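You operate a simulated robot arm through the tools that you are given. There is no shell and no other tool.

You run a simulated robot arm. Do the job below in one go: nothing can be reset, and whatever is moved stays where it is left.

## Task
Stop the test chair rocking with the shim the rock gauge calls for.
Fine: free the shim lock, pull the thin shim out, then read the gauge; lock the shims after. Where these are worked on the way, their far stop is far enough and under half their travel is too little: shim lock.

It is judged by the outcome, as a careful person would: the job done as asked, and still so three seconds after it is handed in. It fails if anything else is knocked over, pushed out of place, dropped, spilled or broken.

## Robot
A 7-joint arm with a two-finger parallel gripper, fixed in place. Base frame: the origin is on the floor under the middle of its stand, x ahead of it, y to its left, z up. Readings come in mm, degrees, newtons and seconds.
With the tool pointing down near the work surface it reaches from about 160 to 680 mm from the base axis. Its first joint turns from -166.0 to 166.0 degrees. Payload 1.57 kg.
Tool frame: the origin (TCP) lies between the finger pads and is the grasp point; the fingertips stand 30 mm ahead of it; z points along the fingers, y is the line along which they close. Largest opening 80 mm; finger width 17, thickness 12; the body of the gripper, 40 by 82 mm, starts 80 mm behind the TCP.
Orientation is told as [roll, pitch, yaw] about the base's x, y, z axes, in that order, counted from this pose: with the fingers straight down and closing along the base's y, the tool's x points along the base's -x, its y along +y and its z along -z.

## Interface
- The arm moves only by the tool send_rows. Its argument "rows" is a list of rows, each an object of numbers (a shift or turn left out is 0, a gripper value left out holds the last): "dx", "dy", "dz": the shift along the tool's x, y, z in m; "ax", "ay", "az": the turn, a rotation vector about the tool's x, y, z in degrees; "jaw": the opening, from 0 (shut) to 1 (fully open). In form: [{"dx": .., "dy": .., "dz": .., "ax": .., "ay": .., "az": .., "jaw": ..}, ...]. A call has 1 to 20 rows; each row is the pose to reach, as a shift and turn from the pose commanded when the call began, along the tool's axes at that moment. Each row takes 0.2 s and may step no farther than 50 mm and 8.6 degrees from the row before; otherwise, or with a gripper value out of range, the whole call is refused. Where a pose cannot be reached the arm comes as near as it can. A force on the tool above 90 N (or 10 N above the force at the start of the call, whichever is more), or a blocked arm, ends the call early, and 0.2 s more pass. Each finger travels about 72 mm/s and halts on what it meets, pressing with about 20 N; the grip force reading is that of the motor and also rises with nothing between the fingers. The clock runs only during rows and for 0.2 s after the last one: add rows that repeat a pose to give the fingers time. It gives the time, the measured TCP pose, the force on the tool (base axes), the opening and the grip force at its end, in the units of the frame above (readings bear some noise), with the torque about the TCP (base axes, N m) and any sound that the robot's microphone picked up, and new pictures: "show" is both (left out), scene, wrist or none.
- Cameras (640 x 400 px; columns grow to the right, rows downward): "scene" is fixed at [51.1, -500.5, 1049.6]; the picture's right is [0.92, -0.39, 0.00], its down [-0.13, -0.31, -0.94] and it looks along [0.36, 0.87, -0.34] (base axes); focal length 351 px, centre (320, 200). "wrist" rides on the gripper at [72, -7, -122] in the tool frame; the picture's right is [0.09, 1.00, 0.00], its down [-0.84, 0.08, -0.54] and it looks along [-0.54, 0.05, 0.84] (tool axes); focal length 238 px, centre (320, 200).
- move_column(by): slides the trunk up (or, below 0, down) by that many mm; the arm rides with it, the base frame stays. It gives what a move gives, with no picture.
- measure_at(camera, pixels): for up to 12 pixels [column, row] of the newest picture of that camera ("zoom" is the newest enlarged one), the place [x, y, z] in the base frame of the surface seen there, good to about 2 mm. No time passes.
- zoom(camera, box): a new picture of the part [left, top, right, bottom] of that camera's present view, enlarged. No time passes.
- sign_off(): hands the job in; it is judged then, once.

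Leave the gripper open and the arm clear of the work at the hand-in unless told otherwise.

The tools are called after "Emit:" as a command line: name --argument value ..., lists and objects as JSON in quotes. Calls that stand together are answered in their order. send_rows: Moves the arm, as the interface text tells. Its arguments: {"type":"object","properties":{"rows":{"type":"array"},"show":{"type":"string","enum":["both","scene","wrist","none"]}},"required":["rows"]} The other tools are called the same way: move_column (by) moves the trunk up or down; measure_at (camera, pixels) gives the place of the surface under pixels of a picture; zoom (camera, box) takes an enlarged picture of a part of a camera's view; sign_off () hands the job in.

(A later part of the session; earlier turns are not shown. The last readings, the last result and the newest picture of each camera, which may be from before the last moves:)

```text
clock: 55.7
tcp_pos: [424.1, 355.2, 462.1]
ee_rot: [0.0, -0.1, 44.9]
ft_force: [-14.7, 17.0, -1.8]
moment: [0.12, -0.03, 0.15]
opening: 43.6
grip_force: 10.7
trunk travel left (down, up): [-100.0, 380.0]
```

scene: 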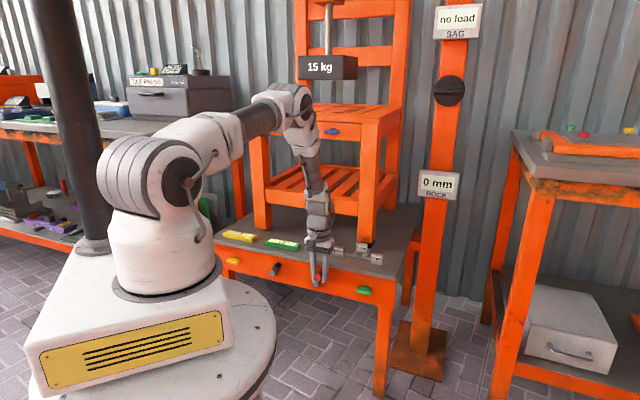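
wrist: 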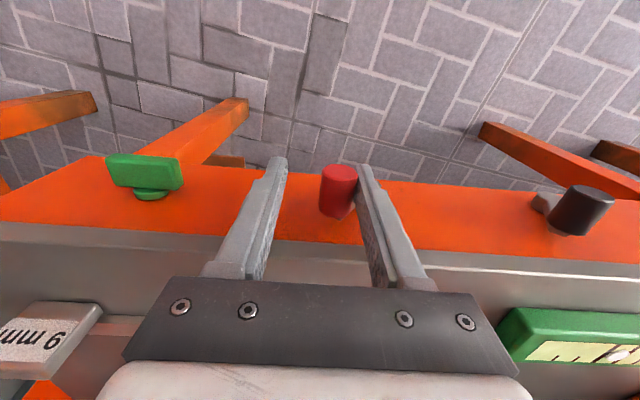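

About 22 N and the peg doesn't move, so the lock is at its stop. I'll back off, open the fingers, and rise clear.

Emit:
send_rows --rows '[{"dy": 0.006, "jaw": 0.55}, {"dy": 0.012, "jaw": 0.65}, {"dy": 0.012, "jaw": 0.65}, {"dx": 0.002, "dy": 0.012, "dz": -0.04}, {"dx": 0.002, "dy": 0.012, "dz": -0.085}, {"dx": 0.002, "dy": 0.012, "dz": -0.13}, {"dx": 0.002, "dy": 0.012, "dz": -0.17}, {"dx": 0.002, "dy": 0.012, "dz": -0.17}]' --show "both"

Emit:
zoom --camera "scene" --box '[210, 150, 470, 312]'

Emit:
zoom --camera "wrist" --box '[260, 80, 400, 168]'

```text
clock: 57.5
tcp_pos: [418.0, 360.4, 630.5]
ee_rot: [-0.2, -0.1, 44.9]
ft_force: [-0.4, -0.1, 0.1]
moment: [0.0, 0.01, 0.01]
opening: 52.1
grip_force: 0.0
trunk travel left (down, up): [-100.0, 380.0]
```

scene: 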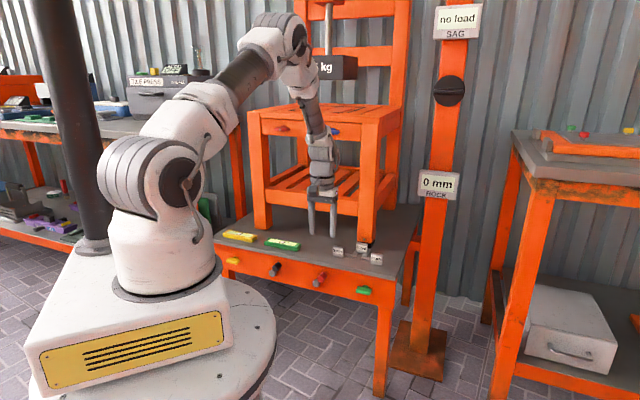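
wrist: 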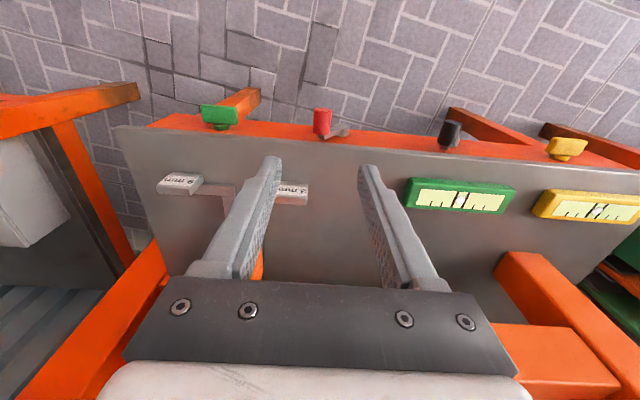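

```text
2.46 times, centred on (340, 231) of scene
```

zoom: 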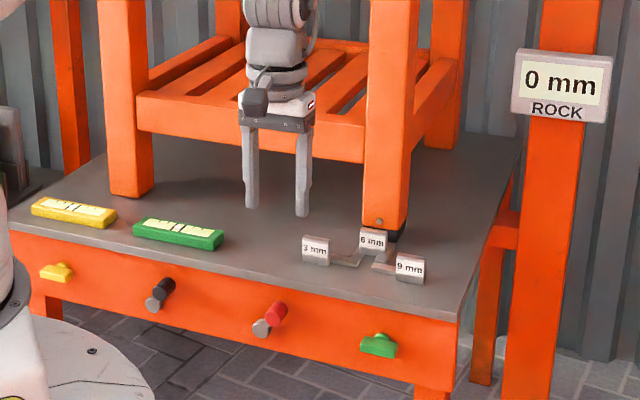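

```text
4.55 times, centred on (330, 124) of wrist
```

zoom: 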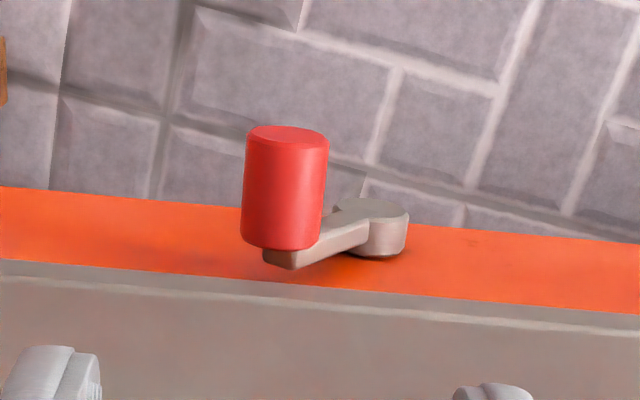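

The lever is back on the right as at the start, the gauge shows 0 mm, and everything else is unmoved. To be sure the red lever really locks the shims, I'll do a light tug test on the free 3 mm tag, starting with the hand above it tilted 30°.

Emit:
send_rows --rows '[{"dx": -0.0044, "dy": -0.0065, "dz": 0.0025, "ay": -7.5, "jaw": 0.6}, {"dx": -0.0088, "dy": -0.013, "dz": 0.005, "ay": -15}, {"dx": -0.0132, "dy": -0.0195, "dz": 0.0075, "ay": -22.5}, {"dx": -0.0176, "dy": -0.026, "dz": 0.01, "ay": -30}, {"dx": -0.0176, "dy": -0.026, "dz": 0.01, "ay": -30}]' --show "wrist"

```text
clock: 58.7
tcp_pos: [449.9, 353.8, 622.4]
ee_rot: [-0.3, -30.2, 45.0]
ft_force: [0.2, 0.0, -0.6]
moment: [0.0, -0.05, 0.01]
opening: 47.8
grip_force: 0.1
trunk travel left (down, up): [-100.0, 380.0]
```

wrist: 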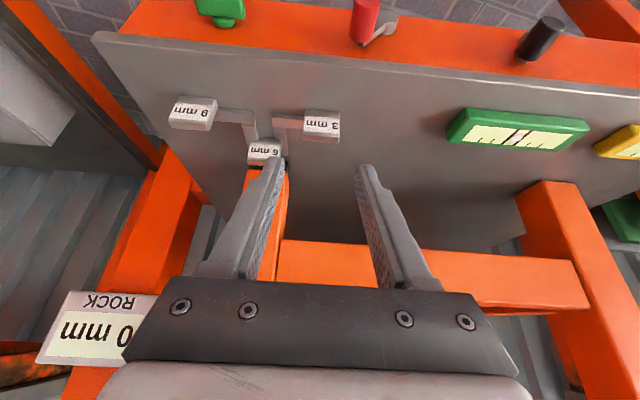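

The hand is aligned with the 3 mm tag at about (322,125). I'll descend, close on the tag, and read the force at rest.

Emit:
send_rows --rows '[{"dy": 0.0012, "dz": 0.03}, {"dy": 0.0012, "dz": 0.06}, {"dy": 0.0012, "dz": 0.08}, {"dy": 0.0012, "dz": 0.09}, {"dy": 0.0012, "dz": 0.09}, {"dy": 0.0012, "dz": 0.09, "jaw": 0.44}, {"dy": 0.0012, "dz": 0.09, "jaw": 0.37}, {"dy": 0.0012, "dz": 0.09, "jaw": 0.37}]' --show "wrist"

```text
clock: 60.5
tcp_pos: [480.8, 384.0, 544.6]
ee_rot: [-0.2, -30.1, 44.9]
ft_force: [3.7, -2.2, 0.2]
moment: [0.15, -0.17, -0.05]
opening: 35.4
grip_force: 42.6
trunk travel left (down, up): [-100.0, 380.0]
```

wrist: 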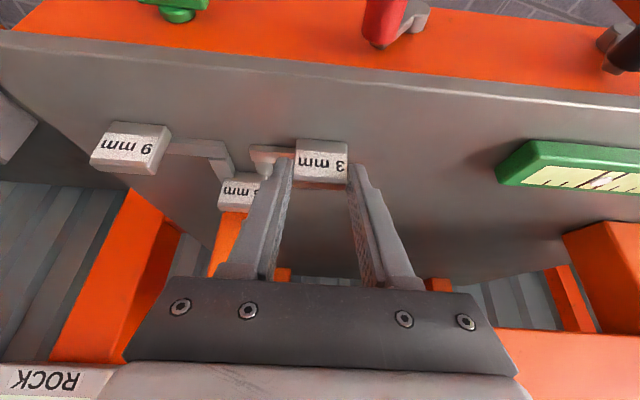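

The tag is gripped. I'll push inward by only 3 mm, gently, and see whether it resists.

Emit:
send_rows --rows '[{"dx": -0.0013, "dz": 0.0008}, {"dx": -0.0026, "dz": 0.0015}, {"dx": -0.0026, "dz": 0.0015}]' --show "wrist"

Emit:
measure_at --camera "scene" --pixels '[[338, 253], [376, 258]]'

```text
clock: 61.3
tcp_pos: [483.0, 387.2, 544.9]
ee_rot: [-0.3, -30.1, 44.9]
ft_force: [7.6, -8.1, 2.0]
moment: [-0.74, 0.56, -0.05]
opening: 35.2
grip_force: 42.1
trunk travel left (down, up): [-100.0, 380.0]
```

wrist: 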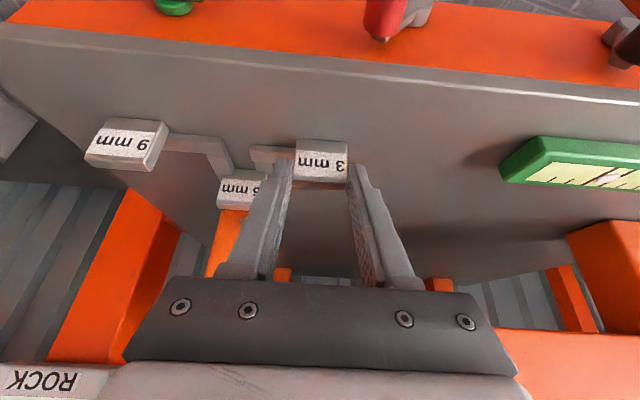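

```text
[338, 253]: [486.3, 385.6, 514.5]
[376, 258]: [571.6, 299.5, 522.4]
```

The hand moved about 3.8 mm with little push force but a noticeable twist. I need to know whether the tag itself moved, so I'll take a fresh scene zoom and measure it.

Emit:
zoom --camera "scene" --box '[310, 225, 400, 281]'

Emit:
measure_at --camera "zoom" --pixels '[[195, 200], [200, 220], [475, 240], [470, 265], [360, 170]]'

Emit:
zoom --camera "wrist" --box '[80, 90, 380, 278]'

```text
7.11 times, centred on (355, 253) of scene
```

zoom: 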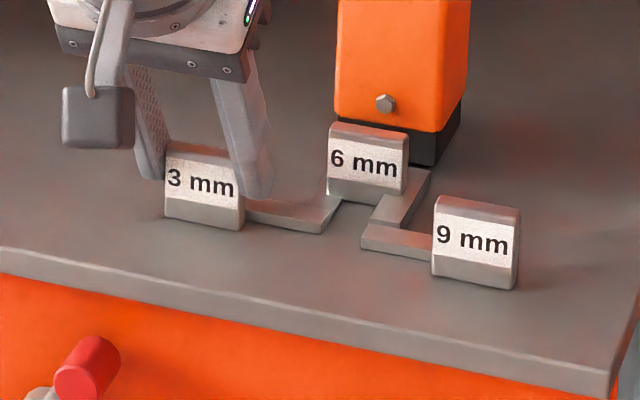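

```text
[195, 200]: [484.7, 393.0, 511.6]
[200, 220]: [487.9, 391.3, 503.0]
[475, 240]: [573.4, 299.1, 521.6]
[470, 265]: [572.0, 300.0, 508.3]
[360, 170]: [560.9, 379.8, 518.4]
```

```text
2.13 times, centred on (230, 184) of wrist
```

zoom: 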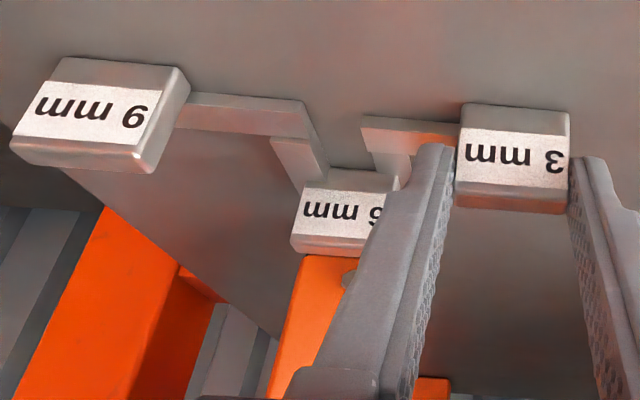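

The 3 mm tag's front is now at v≈621 while the 9 mm tag is at 616.8, so it moved about 4.5 mm with the red lever "locked". That could be play, or the red lever may not be the shim lock. I'll push a few millimetres more to tell which.

Emit:
send_rows --rows '[{"dx": -0.0017, "dz": 0.001}, {"dx": -0.0035, "dz": 0.002}, {"dx": -0.0035, "dz": 0.002}]' --show "both"

Emit:
zoom --camera "scene" --box '[310, 225, 400, 281]'

Emit:
measure_at --camera "zoom" --pixels '[[197, 200], [202, 220], [475, 240], [360, 170]]'

```text
clock: 62.1
tcp_pos: [485.4, 390.4, 545.3]
ee_rot: [-0.4, -30.2, 44.9]
ft_force: [12.2, -12.8, -0.7]
moment: [-0.19, -0.08, -0.18]
opening: 35.5
grip_force: 42.7
trunk travel left (down, up): [-100.0, 380.0]
```

scene: 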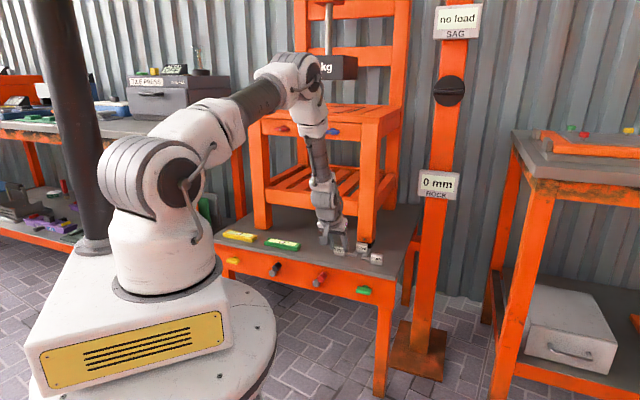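
wrist: 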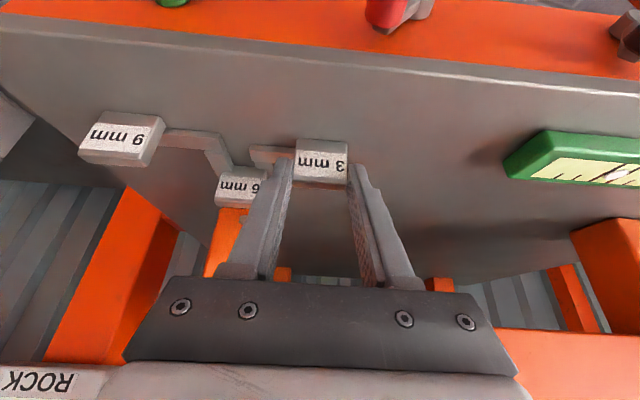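

```text
7.11 times, centred on (355, 253) of scene
```

zoom: 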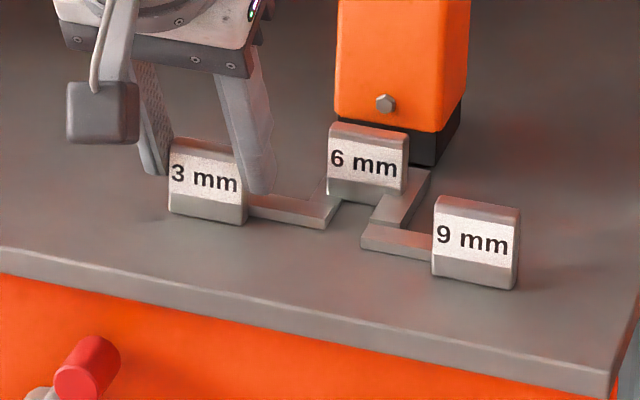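

```text
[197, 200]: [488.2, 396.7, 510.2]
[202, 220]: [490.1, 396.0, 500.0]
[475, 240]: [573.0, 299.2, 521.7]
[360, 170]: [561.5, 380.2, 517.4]
```

The 3 mm shim moves freely with the red lever at its right stop (front now at v≈625.7), so that lever doesn't hold it. I'll put the 3 mm shim back to its out stop first, then test whether the seated 6 mm shim is held.

Emit:
send_rows --rows '[{"dy": -0.0015}, {"dx": 0.0026, "dy": -0.002, "dz": -0.0015}, {"dx": 0.0052, "dy": -0.002, "dz": -0.003}, {"dx": 0.0078, "dy": -0.002, "dz": -0.0045}, {"dx": 0.0095, "dy": -0.002, "dz": -0.0055}, {"dx": 0.0095, "dy": -0.002, "dz": -0.0055}]' --show "both"

Emit:
zoom --camera "scene" --box '[310, 225, 400, 281]'

Emit:
measure_at --camera "zoom" --pixels '[[195, 200], [200, 220], [475, 240], [360, 170]]'

```text
clock: 63.5
tcp_pos: [477.3, 383.2, 545.4]
ee_rot: [-0.1, -30.1, 45.0]
ft_force: [12.1, 8.1, -4.9]
moment: [-0.04, 0.06, 0.0]
opening: 35.4
grip_force: 42.5
trunk travel left (down, up): [-100.0, 380.0]
```

scene: 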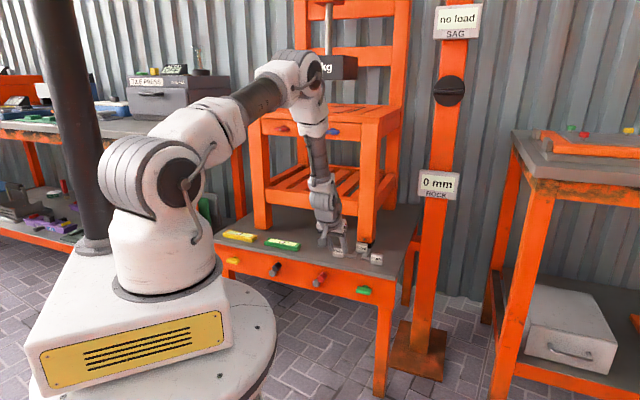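
wrist: 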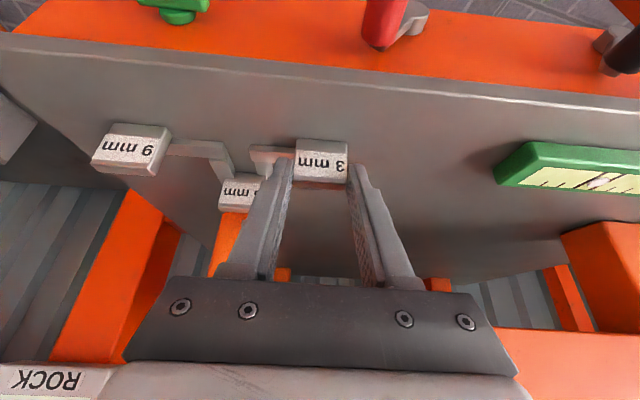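

```text
7.11 times, centred on (355, 253) of scene
```

zoom: 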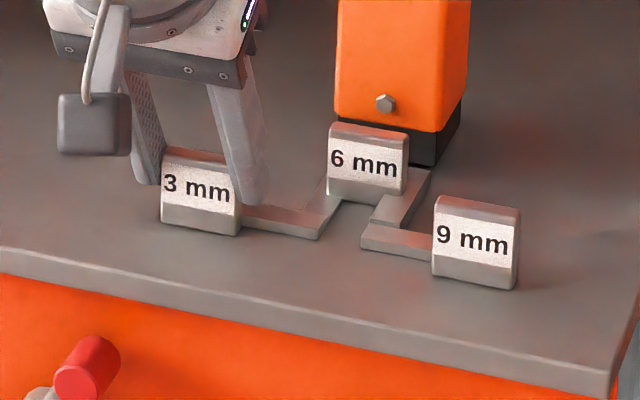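

```text
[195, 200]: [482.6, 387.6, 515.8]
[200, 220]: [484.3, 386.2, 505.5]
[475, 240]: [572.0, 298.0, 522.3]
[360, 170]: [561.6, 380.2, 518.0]
```

The 3 mm shim is back at its out stop, front at v≈615.4, in line with the 9 mm. I'll release it and move to the 6 mm tag for a light hold test.

Emit:
send_rows --rows '[{"dx": -0.0015, "dz": 0.0008, "jaw": 0.46}, {"dx": -0.0015, "dz": 0.0008, "jaw": 0.56}, {"dx": -0.0015, "dz": 0.0008, "jaw": 0.56}, {"dx": -0.0015, "dz": -0.03}, {"dx": -0.0015, "dz": -0.06}, {"dx": -0.0015, "dz": -0.09}, {"dx": -0.0015, "dz": -0.115}, {"dx": -0.0215, "dy": -0.03, "dz": -0.1}, {"dx": -0.0415, "dy": -0.064, "dz": -0.085}, {"dx": -0.0415, "dy": -0.064, "dz": -0.085}]' --show "both"

```text
clock: 65.7
tcp_pos: [516.7, 328.5, 640.1]
ee_rot: [-0.2, -30.1, 44.9]
ft_force: [-0.1, 0.4, -0.2]
moment: [-0.02, 0.0, 0.01]
opening: 44.9
grip_force: 0.0
trunk travel left (down, up): [-100.0, 380.0]
```

scene: 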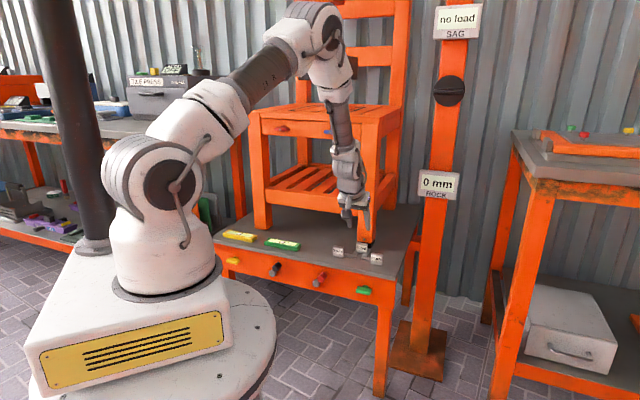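
wrist: 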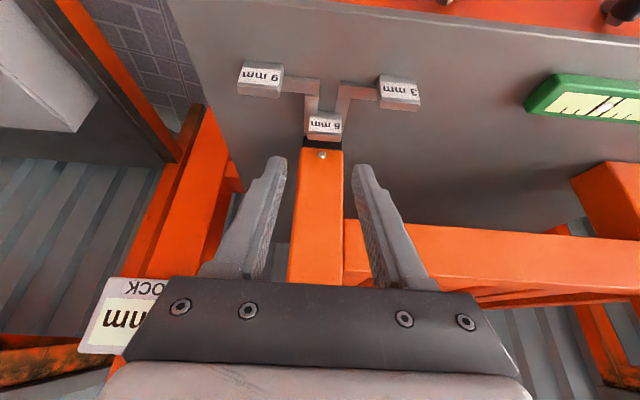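

I'll go down onto the seated 6 mm tag at about (323,125), straddling its sides.

Emit:
send_rows --rows '[{"dx": -0.0035, "dy": 0.0015, "dz": 0.03}, {"dx": -0.0075, "dy": 0.0026, "dz": 0.06}, {"dx": -0.0075, "dy": 0.0026, "dz": 0.09}, {"dx": -0.0075, "dy": 0.0026, "dz": 0.108}, {"dx": -0.0075, "dy": 0.0026, "dz": 0.115}, {"dx": -0.0075, "dy": 0.0026, "dz": 0.115}]' --show "wrist"

```text
clock: 67.1
tcp_pos: [561.3, 380.6, 543.9]
ee_rot: [-0.3, -30.1, 45.0]
ft_force: [-0.3, 0.7, -0.3]
moment: [0.02, -0.01, 0.02]
opening: 44.6
grip_force: 0.0
trunk travel left (down, up): [-100.0, 380.0]
```

wrist: 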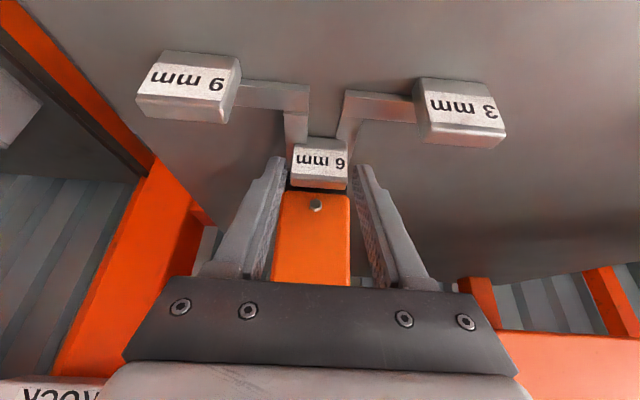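

The tag is centred. I'll close on it, then pull outward only about 2.5 mm and read the force.

Emit:
send_rows --rows '[{"jaw": 0.44}, {"jaw": 0.37}, {"jaw": 0.37}, {"jaw": 0.37}]' --show "none"

Emit:
send_rows --rows '[{"dx": 0.001, "dz": -0.0006}, {"dx": 0.0022, "dz": -0.0013}, {"dx": 0.0022, "dz": -0.0013}]' --show "both"

Emit:
zoom --camera "scene" --box '[310, 225, 400, 281]'

Emit:
measure_at --camera "zoom" --pixels '[[360, 170], [360, 185], [475, 240], [200, 200]]'

```text
clock: 68.1
tcp_pos: [562.4, 379.9, 543.0]
ee_rot: [-0.2, -30.1, 44.9]
ft_force: [3.4, -4.2, -2.0]
moment: [0.07, -0.01, 0.01]
opening: 35.1
grip_force: 42.4
trunk travel left (down, up): [-100.0, 380.0]
```

```text
clock: 68.9
tcp_pos: [559.5, 377.7, 542.9]
ee_rot: [-0.2, -30.1, 44.9]
ft_force: [4.8, -4.6, -7.4]
moment: [0.61, -0.63, 0.0]
opening: 34.9
grip_force: 42.2
trunk travel left (down, up): [-100.0, 380.0]
```

scene: 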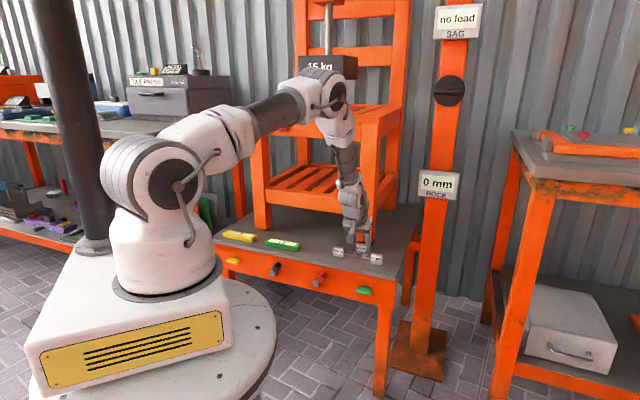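
wrist: 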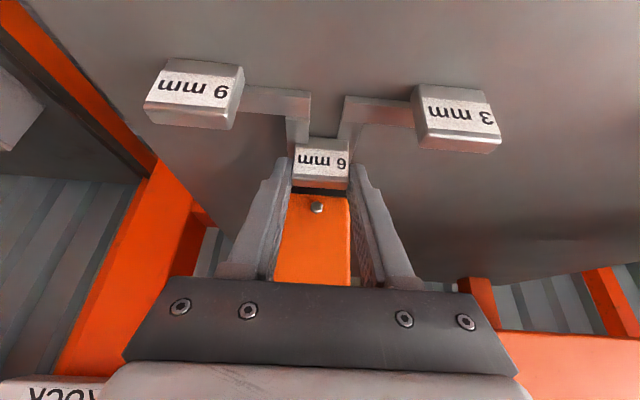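

```text
7.11 times, centred on (355, 253) of scene
```

zoom: 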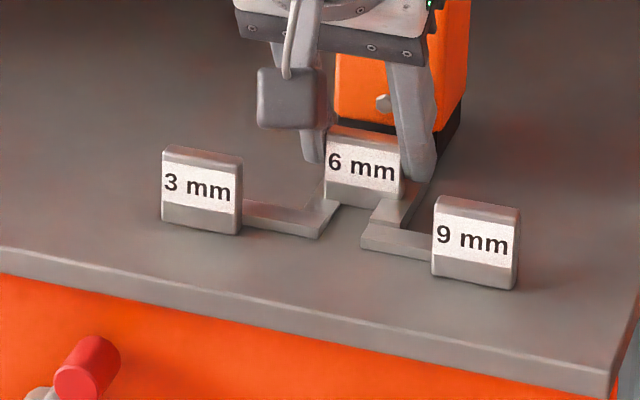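

```text
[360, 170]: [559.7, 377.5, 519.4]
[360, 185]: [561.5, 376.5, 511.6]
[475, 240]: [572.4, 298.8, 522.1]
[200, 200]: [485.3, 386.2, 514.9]
```

The 6 mm tag also moved about 3 mm with no resistance, so the red lever isn't physically holding the shims. I'll push the 6 mm back home, then compare the lever with its starting picture using the same scene zoom box.

Emit:
send_rows --rows '[{"dx": -0.0015, "dz": 0.0009}, {"dx": -0.003, "dz": 0.0018}, {"dx": -0.0045, "dz": 0.0026}, {"dx": -0.0045, "dz": 0.0026}]' --show "both"

Emit:
zoom --camera "scene" --box '[255, 250, 345, 306]'

Emit:
zoom --camera "scene" --box '[310, 225, 400, 281]'

Emit:
measure_at --camera "zoom" --pixels '[[360, 170], [360, 185], [475, 240], [200, 200]]'

```text
clock: 69.9
tcp_pos: [562.3, 380.6, 543.9]
ee_rot: [-0.2, -29.8, 44.8]
ft_force: [-5.7, -15.3, -3.4]
moment: [-0.05, 0.05, 0.0]
opening: 35.0
grip_force: 42.3
trunk travel left (down, up): [-100.0, 380.0]
```

scene: 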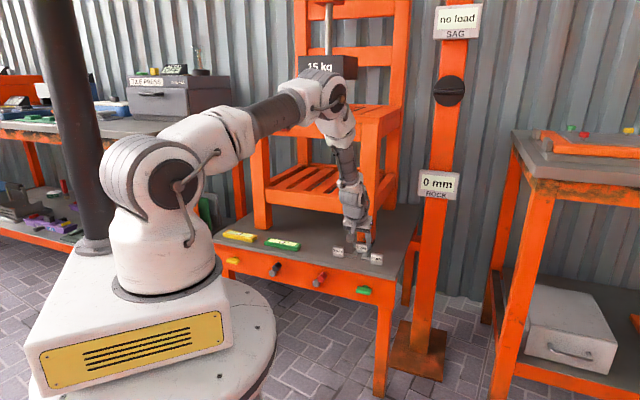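
wrist: 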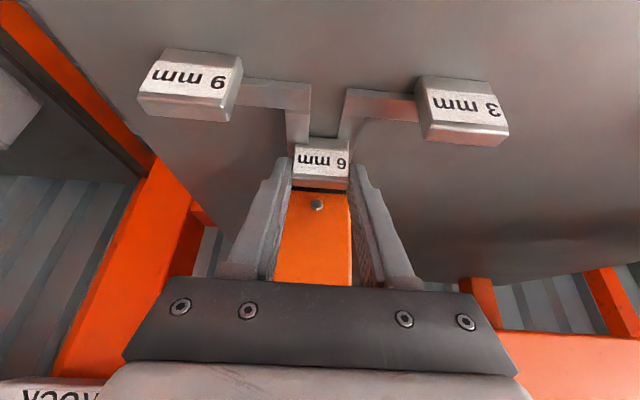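

```text
7.11 times, centred on (300, 278) of scene
```

zoom: 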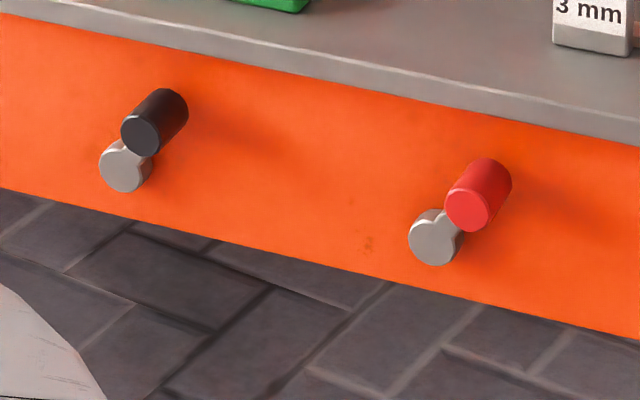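

```text
7.11 times, centred on (355, 253) of scene
```

zoom: 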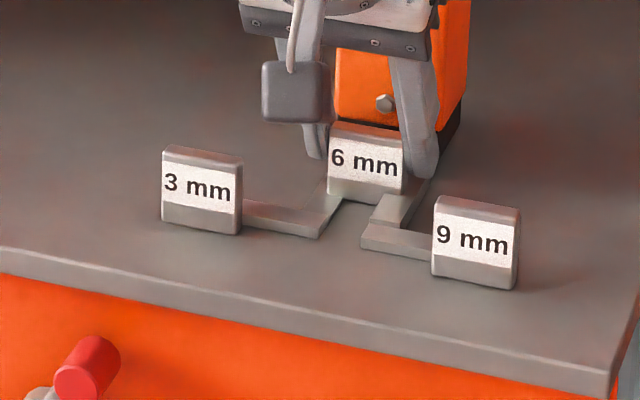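

```text
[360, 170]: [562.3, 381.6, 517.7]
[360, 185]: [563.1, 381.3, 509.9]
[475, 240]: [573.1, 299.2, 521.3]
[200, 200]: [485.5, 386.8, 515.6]
```

The red lever is in exactly its starting position (same pixels), and the 6 mm tag is home again at v≈667. Since the red lever holds nothing, the black lever may be the real lock. I'll release the tag and go to the black lever, moving it in small steps while watching the weight and gauges.

Emit:
send_rows --rows '[{"jaw": 0.46}, {"jaw": 0.56}, {"jaw": 0.56}, {"dz": -0.03}, {"dz": -0.06}, {"dz": -0.1}, {"dz": -0.13}, {"dz": -0.13}]' --show "both"

Emit:
zoom --camera "scene" --box '[310, 160, 470, 276]'

```text
clock: 71.7
tcp_pos: [514.5, 338.4, 657.7]
ee_rot: [-0.2, -30.2, 45.0]
ft_force: [0.7, 0.9, 0.6]
moment: [0.0, -0.01, -0.01]
opening: 44.9
grip_force: 0.2
trunk travel left (down, up): [-100.0, 380.0]
```

scene: 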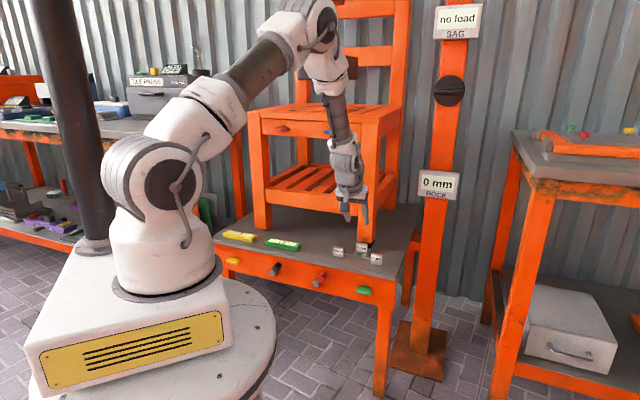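
wrist: 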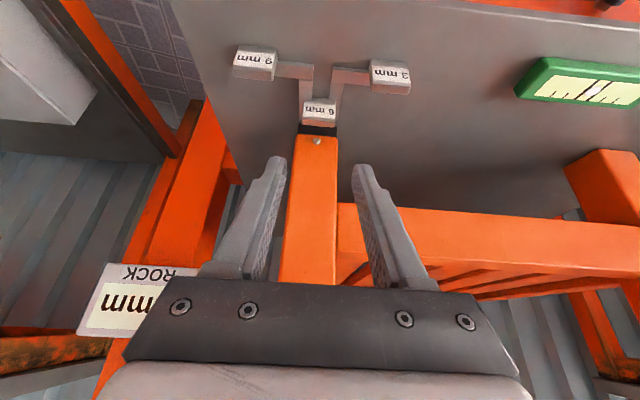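

```text
3.45 times, centred on (390, 218) of scene
```

zoom: 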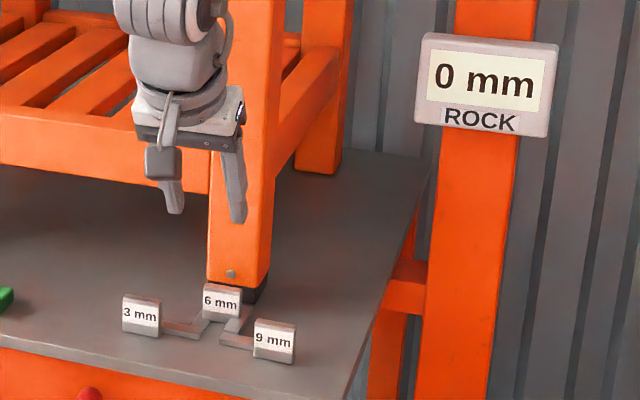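

I'll move the hand over the black lever (u≈-118) with the tool upright, keeping high above the table.

Emit:
send_rows --rows '[{"dx": 0.0086, "dy": 0.0346, "dz": -0.0003, "ay": 4.3}, {"dx": 0.0171, "dy": 0.0693, "dz": -0.0007, "ay": 8.6}, {"dx": 0.0257, "dy": 0.1039, "dz": -0.001, "ay": 12.9}, {"dx": 0.0342, "dy": 0.1386, "dz": -0.0013, "ay": 17.1}, {"dx": 0.0428, "dy": 0.1732, "dz": -0.0016, "ay": 21.4}, {"dx": 0.0513, "dy": 0.2079, "dz": -0.002, "ay": 25.7}, {"dx": 0.0599, "dy": 0.2425, "dz": -0.0023, "ay": 30}, {"dx": 0.0599, "dy": 0.2425, "dz": -0.0023, "ay": 30}]' --show "both"

```text
clock: 73.5
tcp_pos: [306.4, 467.0, 624.7]
ee_rot: [-0.2, -0.2, 44.8]
ft_force: [-0.4, 0.7, 0.5]
moment: [-0.03, -0.01, -0.01]
opening: 44.7
grip_force: 0.0
trunk travel left (down, up): [-100.0, 380.0]
```

scene: 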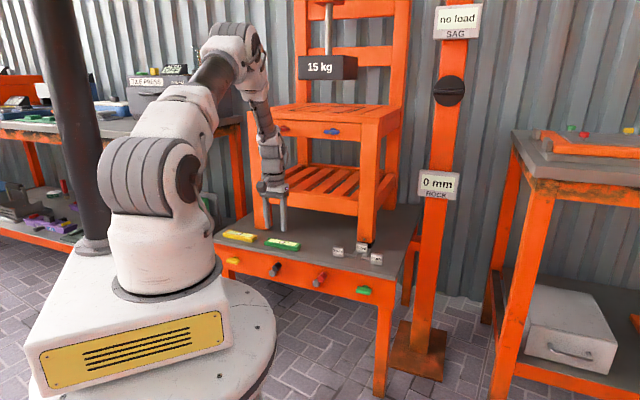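
wrist: 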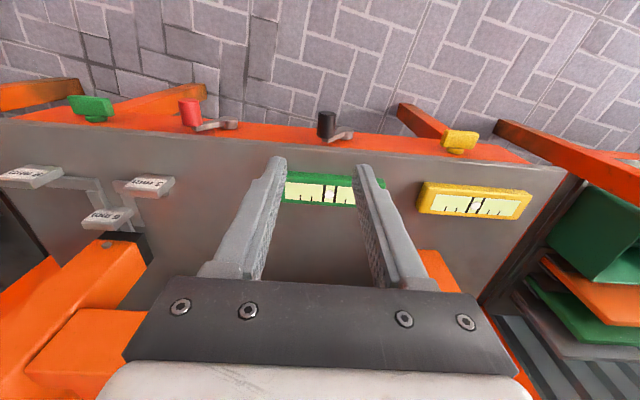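

I'll measure the black peg at about (327,125) and its hub, and zoom in on the lever.

Emit:
zoom --camera "wrist" --box '[260, 90, 400, 178]'

Emit:
measure_at --camera "wrist" --pixels '[[327, 118], [327, 130], [320, 124], [333, 124], [344, 136], [327, 146], [327, 186]]'

Emit:
measure_at --camera "scene" --pixels '[[320, 68], [345, 62]]'

```text
4.55 times, centred on (330, 134) of wrist
```

zoom: 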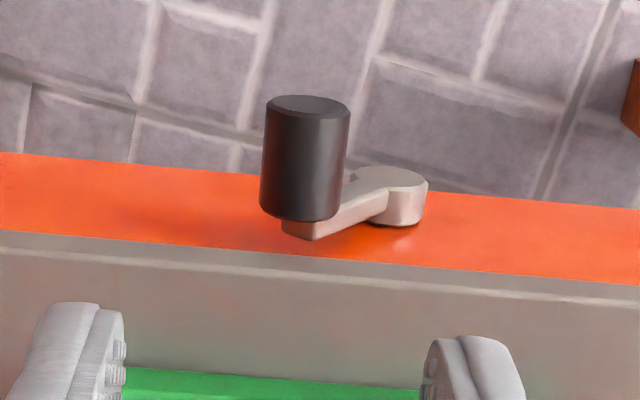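

```text
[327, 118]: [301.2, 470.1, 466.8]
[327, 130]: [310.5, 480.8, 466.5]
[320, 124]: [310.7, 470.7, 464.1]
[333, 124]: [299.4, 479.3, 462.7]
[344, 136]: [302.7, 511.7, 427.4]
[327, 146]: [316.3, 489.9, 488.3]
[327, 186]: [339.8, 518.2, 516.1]
```

```text
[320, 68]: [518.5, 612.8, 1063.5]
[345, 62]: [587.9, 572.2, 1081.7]
```

The black peg is centred at u≈-120, z≈457.5. I'll lower the open fingers around it and close to a loose cage.

Emit:
send_rows --rows '[{"dx": -0.001, "dy": 0.0064, "dz": 0.04, "jaw": 0.6}, {"dx": -0.002, "dy": 0.0064, "dz": 0.08, "jaw": 0.6}, {"dx": -0.002, "dy": 0.0064, "dz": 0.12, "jaw": 0.6}, {"dx": -0.002, "dy": 0.0064, "dz": 0.16, "jaw": 0.6}, {"dx": -0.002, "dy": 0.0064, "dz": 0.16, "jaw": 0.3}, {"dx": -0.002, "dy": 0.0064, "dz": 0.16, "jaw": 0.3}]' --show "both"

```text
clock: 74.9
tcp_pos: [305.4, 475.7, 468.9]
ee_rot: [-0.2, -0.1, 45.0]
ft_force: [1.0, 0.6, -0.6]
moment: [0.0, 0.04, 0.01]
opening: 24.3
grip_force: 0.2
trunk travel left (down, up): [-100.0, 380.0]
```

scene: 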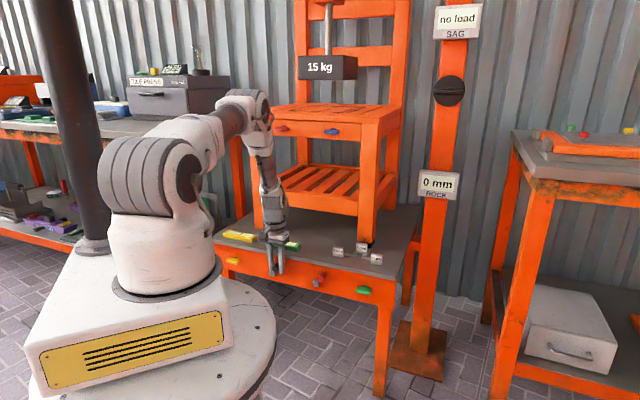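
wrist: 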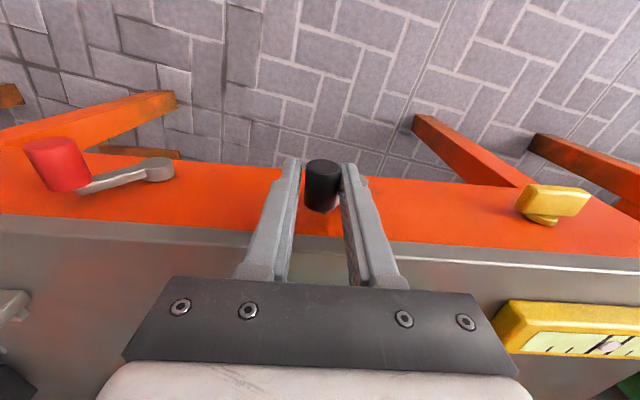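

The black peg is caged. I'll swing it left a small part of its travel and watch the force, sound, weight and gauges.

Emit:
send_rows --rows '[{"dy": 0.004, "dz": 0.002}, {"dy": 0.008, "dz": 0.001}, {"dy": 0.013, "dz": -0.001}, {"dy": 0.017, "dz": -0.002}, {"dy": 0.017, "dz": -0.002}]' --show "both"

Emit:
measure_at --camera "scene" --pixels '[[320, 68], [345, 62]]'

Emit:
zoom --camera "scene" --box '[310, 160, 470, 276]'

```text
clock: 76.1
tcp_pos: [293.9, 488.0, 468.8]
ee_rot: [-0.2, -0.1, 44.9]
ft_force: [1.6, -1.1, 0.3]
moment: [0.01, 0.01, -0.02]
opening: 25.3
grip_force: 0.3
trunk travel left (down, up): [-100.0, 380.0]
```

scene: 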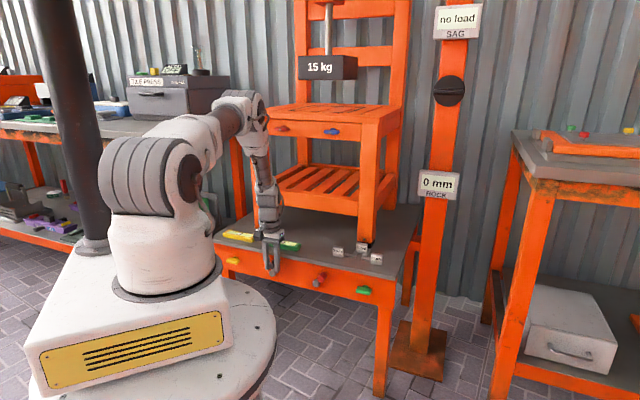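
wrist: 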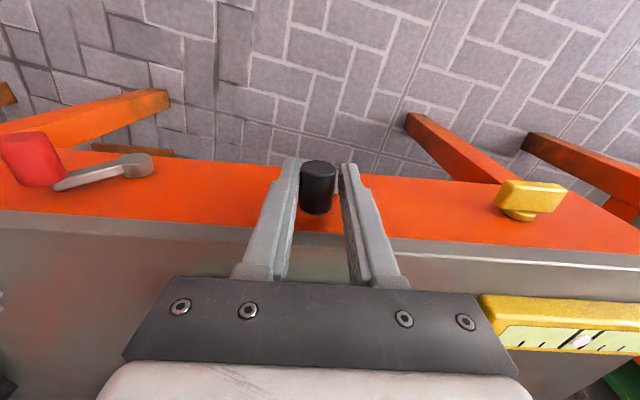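

```text
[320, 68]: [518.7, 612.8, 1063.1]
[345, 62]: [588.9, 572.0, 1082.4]
```

```text
3.45 times, centred on (390, 218) of scene
```

zoom: 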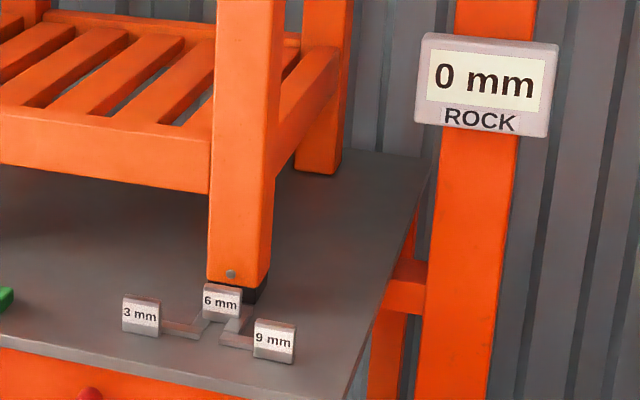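

Nothing else responds and the resistance is light. I'll continue past mid-travel in small steps, watching the weight.

Emit:
send_rows --rows '[{"dy": 0.008, "dz": -0.001}, {"dy": 0.016, "dz": -0.001}, {"dy": 0.0205, "dz": -0.0005}, {"dy": 0.0245, "dz": 0.0}, {"dy": 0.0245, "dz": 0.0}]' --show "both"

Emit:
measure_at --camera "scene" --pixels '[[320, 68], [345, 62]]'

Emit:
zoom --camera "scene" --box '[240, 0, 500, 280]'

```text
clock: 77.3
tcp_pos: [276.5, 504.0, 470.1]
ee_rot: [-0.2, -0.2, 44.8]
ft_force: [0.2, -0.6, -0.5]
moment: [0.03, -0.04, 0.0]
opening: 25.1
grip_force: 0.5
trunk travel left (down, up): [-100.0, 380.0]
```

scene: 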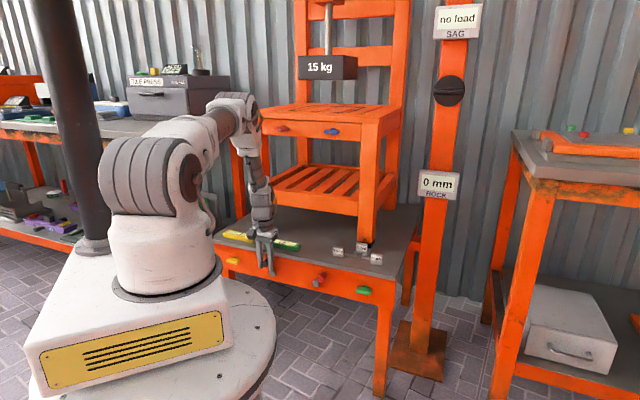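
wrist: 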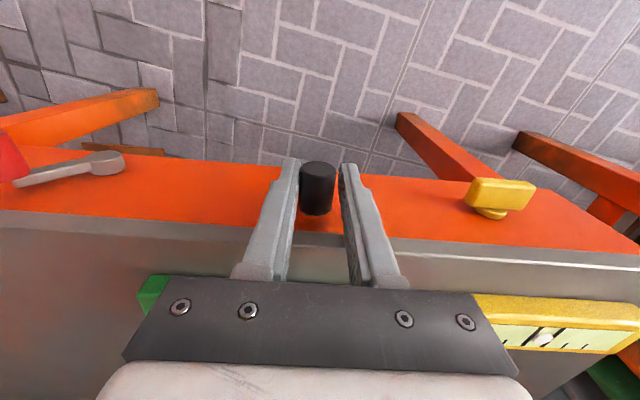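

```text
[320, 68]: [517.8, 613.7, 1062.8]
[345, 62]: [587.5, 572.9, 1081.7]
```

```text
1.43 times, centred on (370, 140) of scene
```

zoom: 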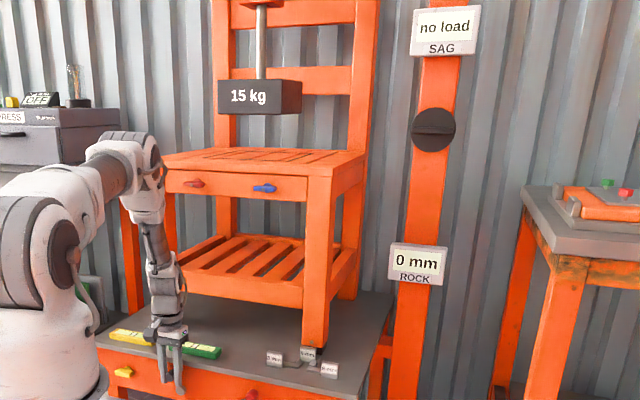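

Still no effect on the weight or gauges. I'll continue to the black lever's far stop.

Emit:
send_rows --rows '[{"dy": 0.006, "dz": 0.002}, {"dy": 0.011, "dz": 0.0045}, {"dy": 0.016, "dz": 0.0075}, {"dy": 0.02, "dz": 0.0095}, {"dy": 0.0245, "dz": 0.011}, {"dy": 0.0245, "dz": 0.011}]' --show "both"

Emit:
measure_at --camera "scene" --pixels '[[320, 68], [345, 62]]'

```text
clock: 78.7
tcp_pos: [262.0, 522.3, 459.5]
ee_rot: [-0.3, -0.1, 44.9]
ft_force: [6.4, -6.2, 1.9]
moment: [-0.14, 0.05, 0.09]
opening: 32.0
grip_force: 4.8
trunk travel left (down, up): [-100.0, 380.0]
```

scene: 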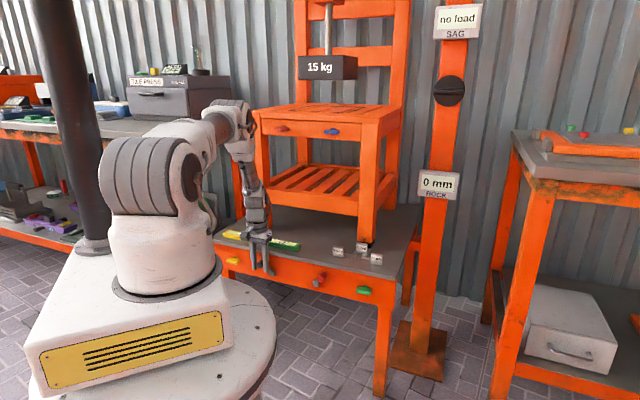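
wrist: 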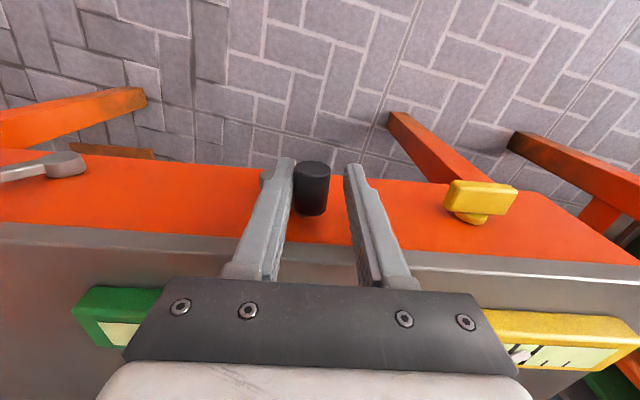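

```text
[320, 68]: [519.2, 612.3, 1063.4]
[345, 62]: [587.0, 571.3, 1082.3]
```

The black lever is at its far-left stop, with about 9 N and the peg no longer advancing. There was no sound and nothing moved. I'll leave it there, rise clear, and tug the 3 mm shim lightly again to see whether this lever changes anything.

Emit:
send_rows --rows '[{"dy": 0.003, "jaw": 0.3}, {"dy": 0.003, "jaw": 0.3}, {"dy": -0.006, "jaw": 0.6}, {"dy": -0.006, "jaw": 0.6}, {"dx": 0.002, "dy": -0.006, "dz": -0.04}, {"dx": 0.002, "dy": -0.006, "dz": -0.085}, {"dx": 0.002, "dy": -0.006, "dz": -0.13}, {"dx": 0.002, "dy": -0.006, "dz": -0.17}, {"dx": 0.002, "dy": -0.006, "dz": -0.17}]' --show "both"

Emit:
zoom --camera "scene" --box '[210, 160, 470, 312]'

```text
clock: 80.7
tcp_pos: [262.3, 514.1, 628.8]
ee_rot: [-0.2, -0.1, 44.9]
ft_force: [0.5, 0.4, 0.2]
moment: [0.02, -0.01, -0.01]
opening: 47.8
grip_force: 0.1
trunk travel left (down, up): [-100.0, 380.0]
```

scene: 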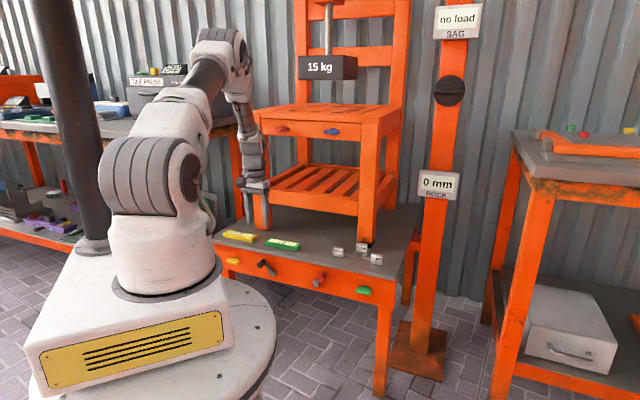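
wrist: 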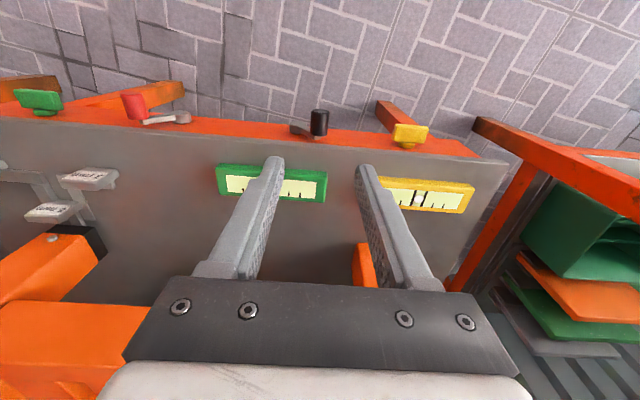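

```text
2.46 times, centred on (340, 236) of scene
```

zoom: 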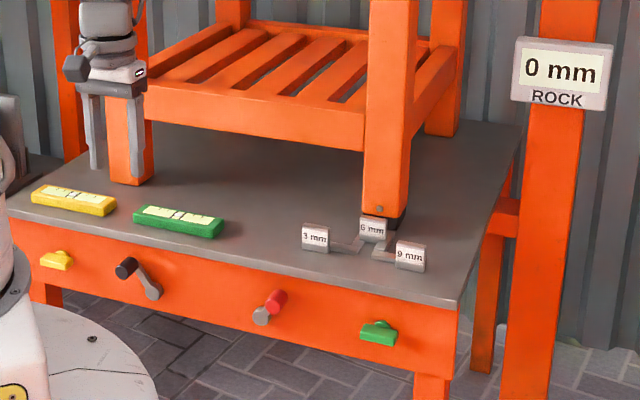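

The black lever leans left, the red leans right, and the gauge is still 0 mm. I'll go back to the 3 mm tag for the light test.

Emit:
send_rows --rows '[{"dx": -0.0027, "dy": -0.035, "dz": 0.001, "ay": -4.3}, {"dx": -0.0054, "dy": -0.07, "dz": 0.002, "ay": -8.6}, {"dx": -0.0081, "dy": -0.105, "dz": 0.003, "ay": -12.9}, {"dx": -0.0109, "dy": -0.14, "dz": 0.004, "ay": -17.1}, {"dx": -0.0136, "dy": -0.175, "dz": 0.005, "ay": -21.4}, {"dx": -0.0163, "dy": -0.21, "dz": 0.006, "ay": -25.7}, {"dx": -0.019, "dy": -0.2445, "dz": 0.007, "ay": -30}, {"dx": -0.019, "dy": -0.2445, "dz": 0.007, "ay": -30}]' --show "wrist"

```text
clock: 82.5
tcp_pos: [446.2, 356.2, 623.4]
ee_rot: [-0.2, -30.3, 44.9]
ft_force: [-1.3, -0.5, 1.3]
moment: [0.01, -0.02, -0.01]
opening: 48.1
grip_force: 0.0
trunk travel left (down, up): [-100.0, 380.0]
```

wrist: 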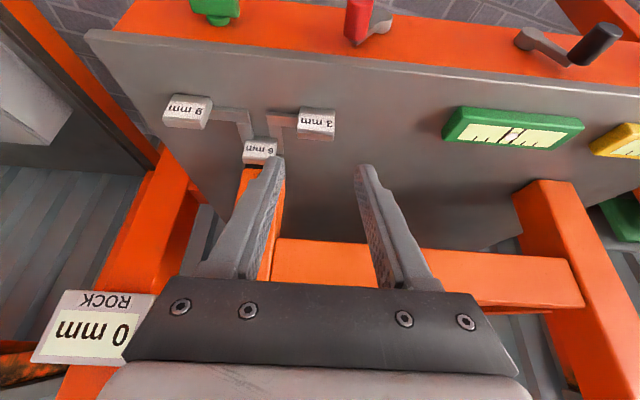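

The tag shows at about (317,123). I'll shift 3 mm right, descend and grip it.

Emit:
send_rows --rows '[{"dy": -0.0028, "dz": 0.03}, {"dy": -0.0028, "dz": 0.06}, {"dy": -0.0028, "dz": 0.08}, {"dy": -0.0028, "dz": 0.09}, {"dy": -0.0028, "dz": 0.09}, {"dy": -0.0028, "dz": 0.09, "jaw": 0.44}, {"dy": -0.0028, "dz": 0.09, "jaw": 0.37}, {"dy": -0.0028, "dz": 0.09, "jaw": 0.37}]' --show "wrist"

Emit:
send_rows --rows '[{"dx": -0.0015, "dz": 0.0009}, {"dx": -0.003, "dz": 0.0018}, {"dx": -0.003, "dz": 0.0018}]' --show "both"

Emit:
zoom --camera "scene" --box '[310, 225, 400, 281]'

Emit:
measure_at --camera "zoom" --pixels '[[195, 200], [200, 220], [475, 240], [360, 170]]'

```text
clock: 84.3
tcp_pos: [481.2, 387.7, 543.2]
ee_rot: [-0.3, -30.1, 45.1]
ft_force: [-1.6, 2.9, -2.1]
moment: [0.21, -0.02, 0.03]
opening: 35.3
grip_force: 42.2
trunk travel left (down, up): [-100.0, 380.0]
```

wrist: 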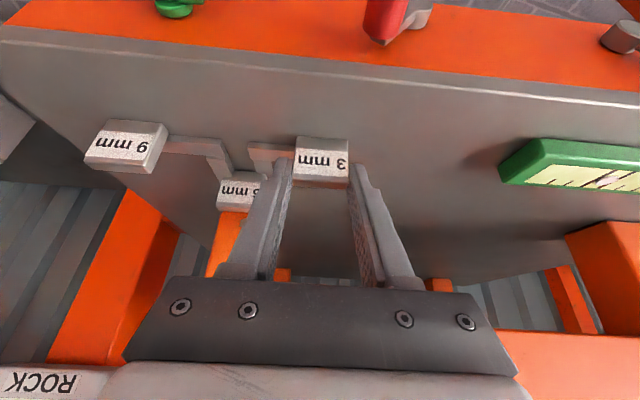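

```text
clock: 85.1
tcp_pos: [484.9, 388.9, 543.7]
ee_rot: [-0.2, -30.0, 45.0]
ft_force: [-2.2, 2.2, 2.9]
moment: [-0.56, 0.82, 0.06]
opening: 35.0
grip_force: 42.4
trunk travel left (down, up): [-100.0, 380.0]
```

scene: 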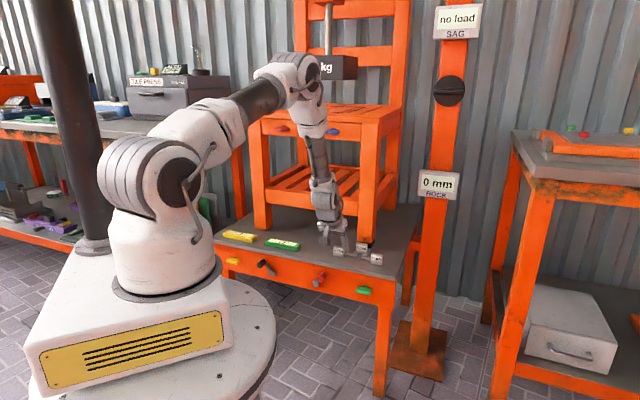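
wrist: 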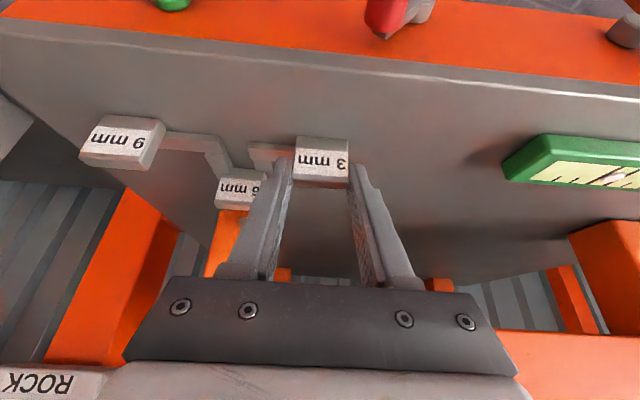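

```text
7.11 times, centred on (355, 253) of scene
```

zoom: 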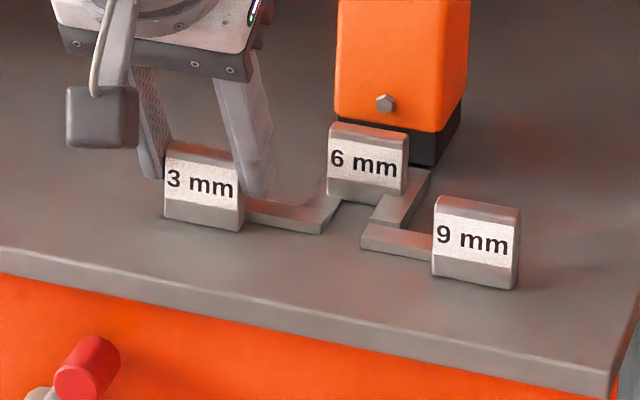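

```text
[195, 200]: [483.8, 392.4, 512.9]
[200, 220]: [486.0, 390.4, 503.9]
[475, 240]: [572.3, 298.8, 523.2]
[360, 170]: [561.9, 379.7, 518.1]
```

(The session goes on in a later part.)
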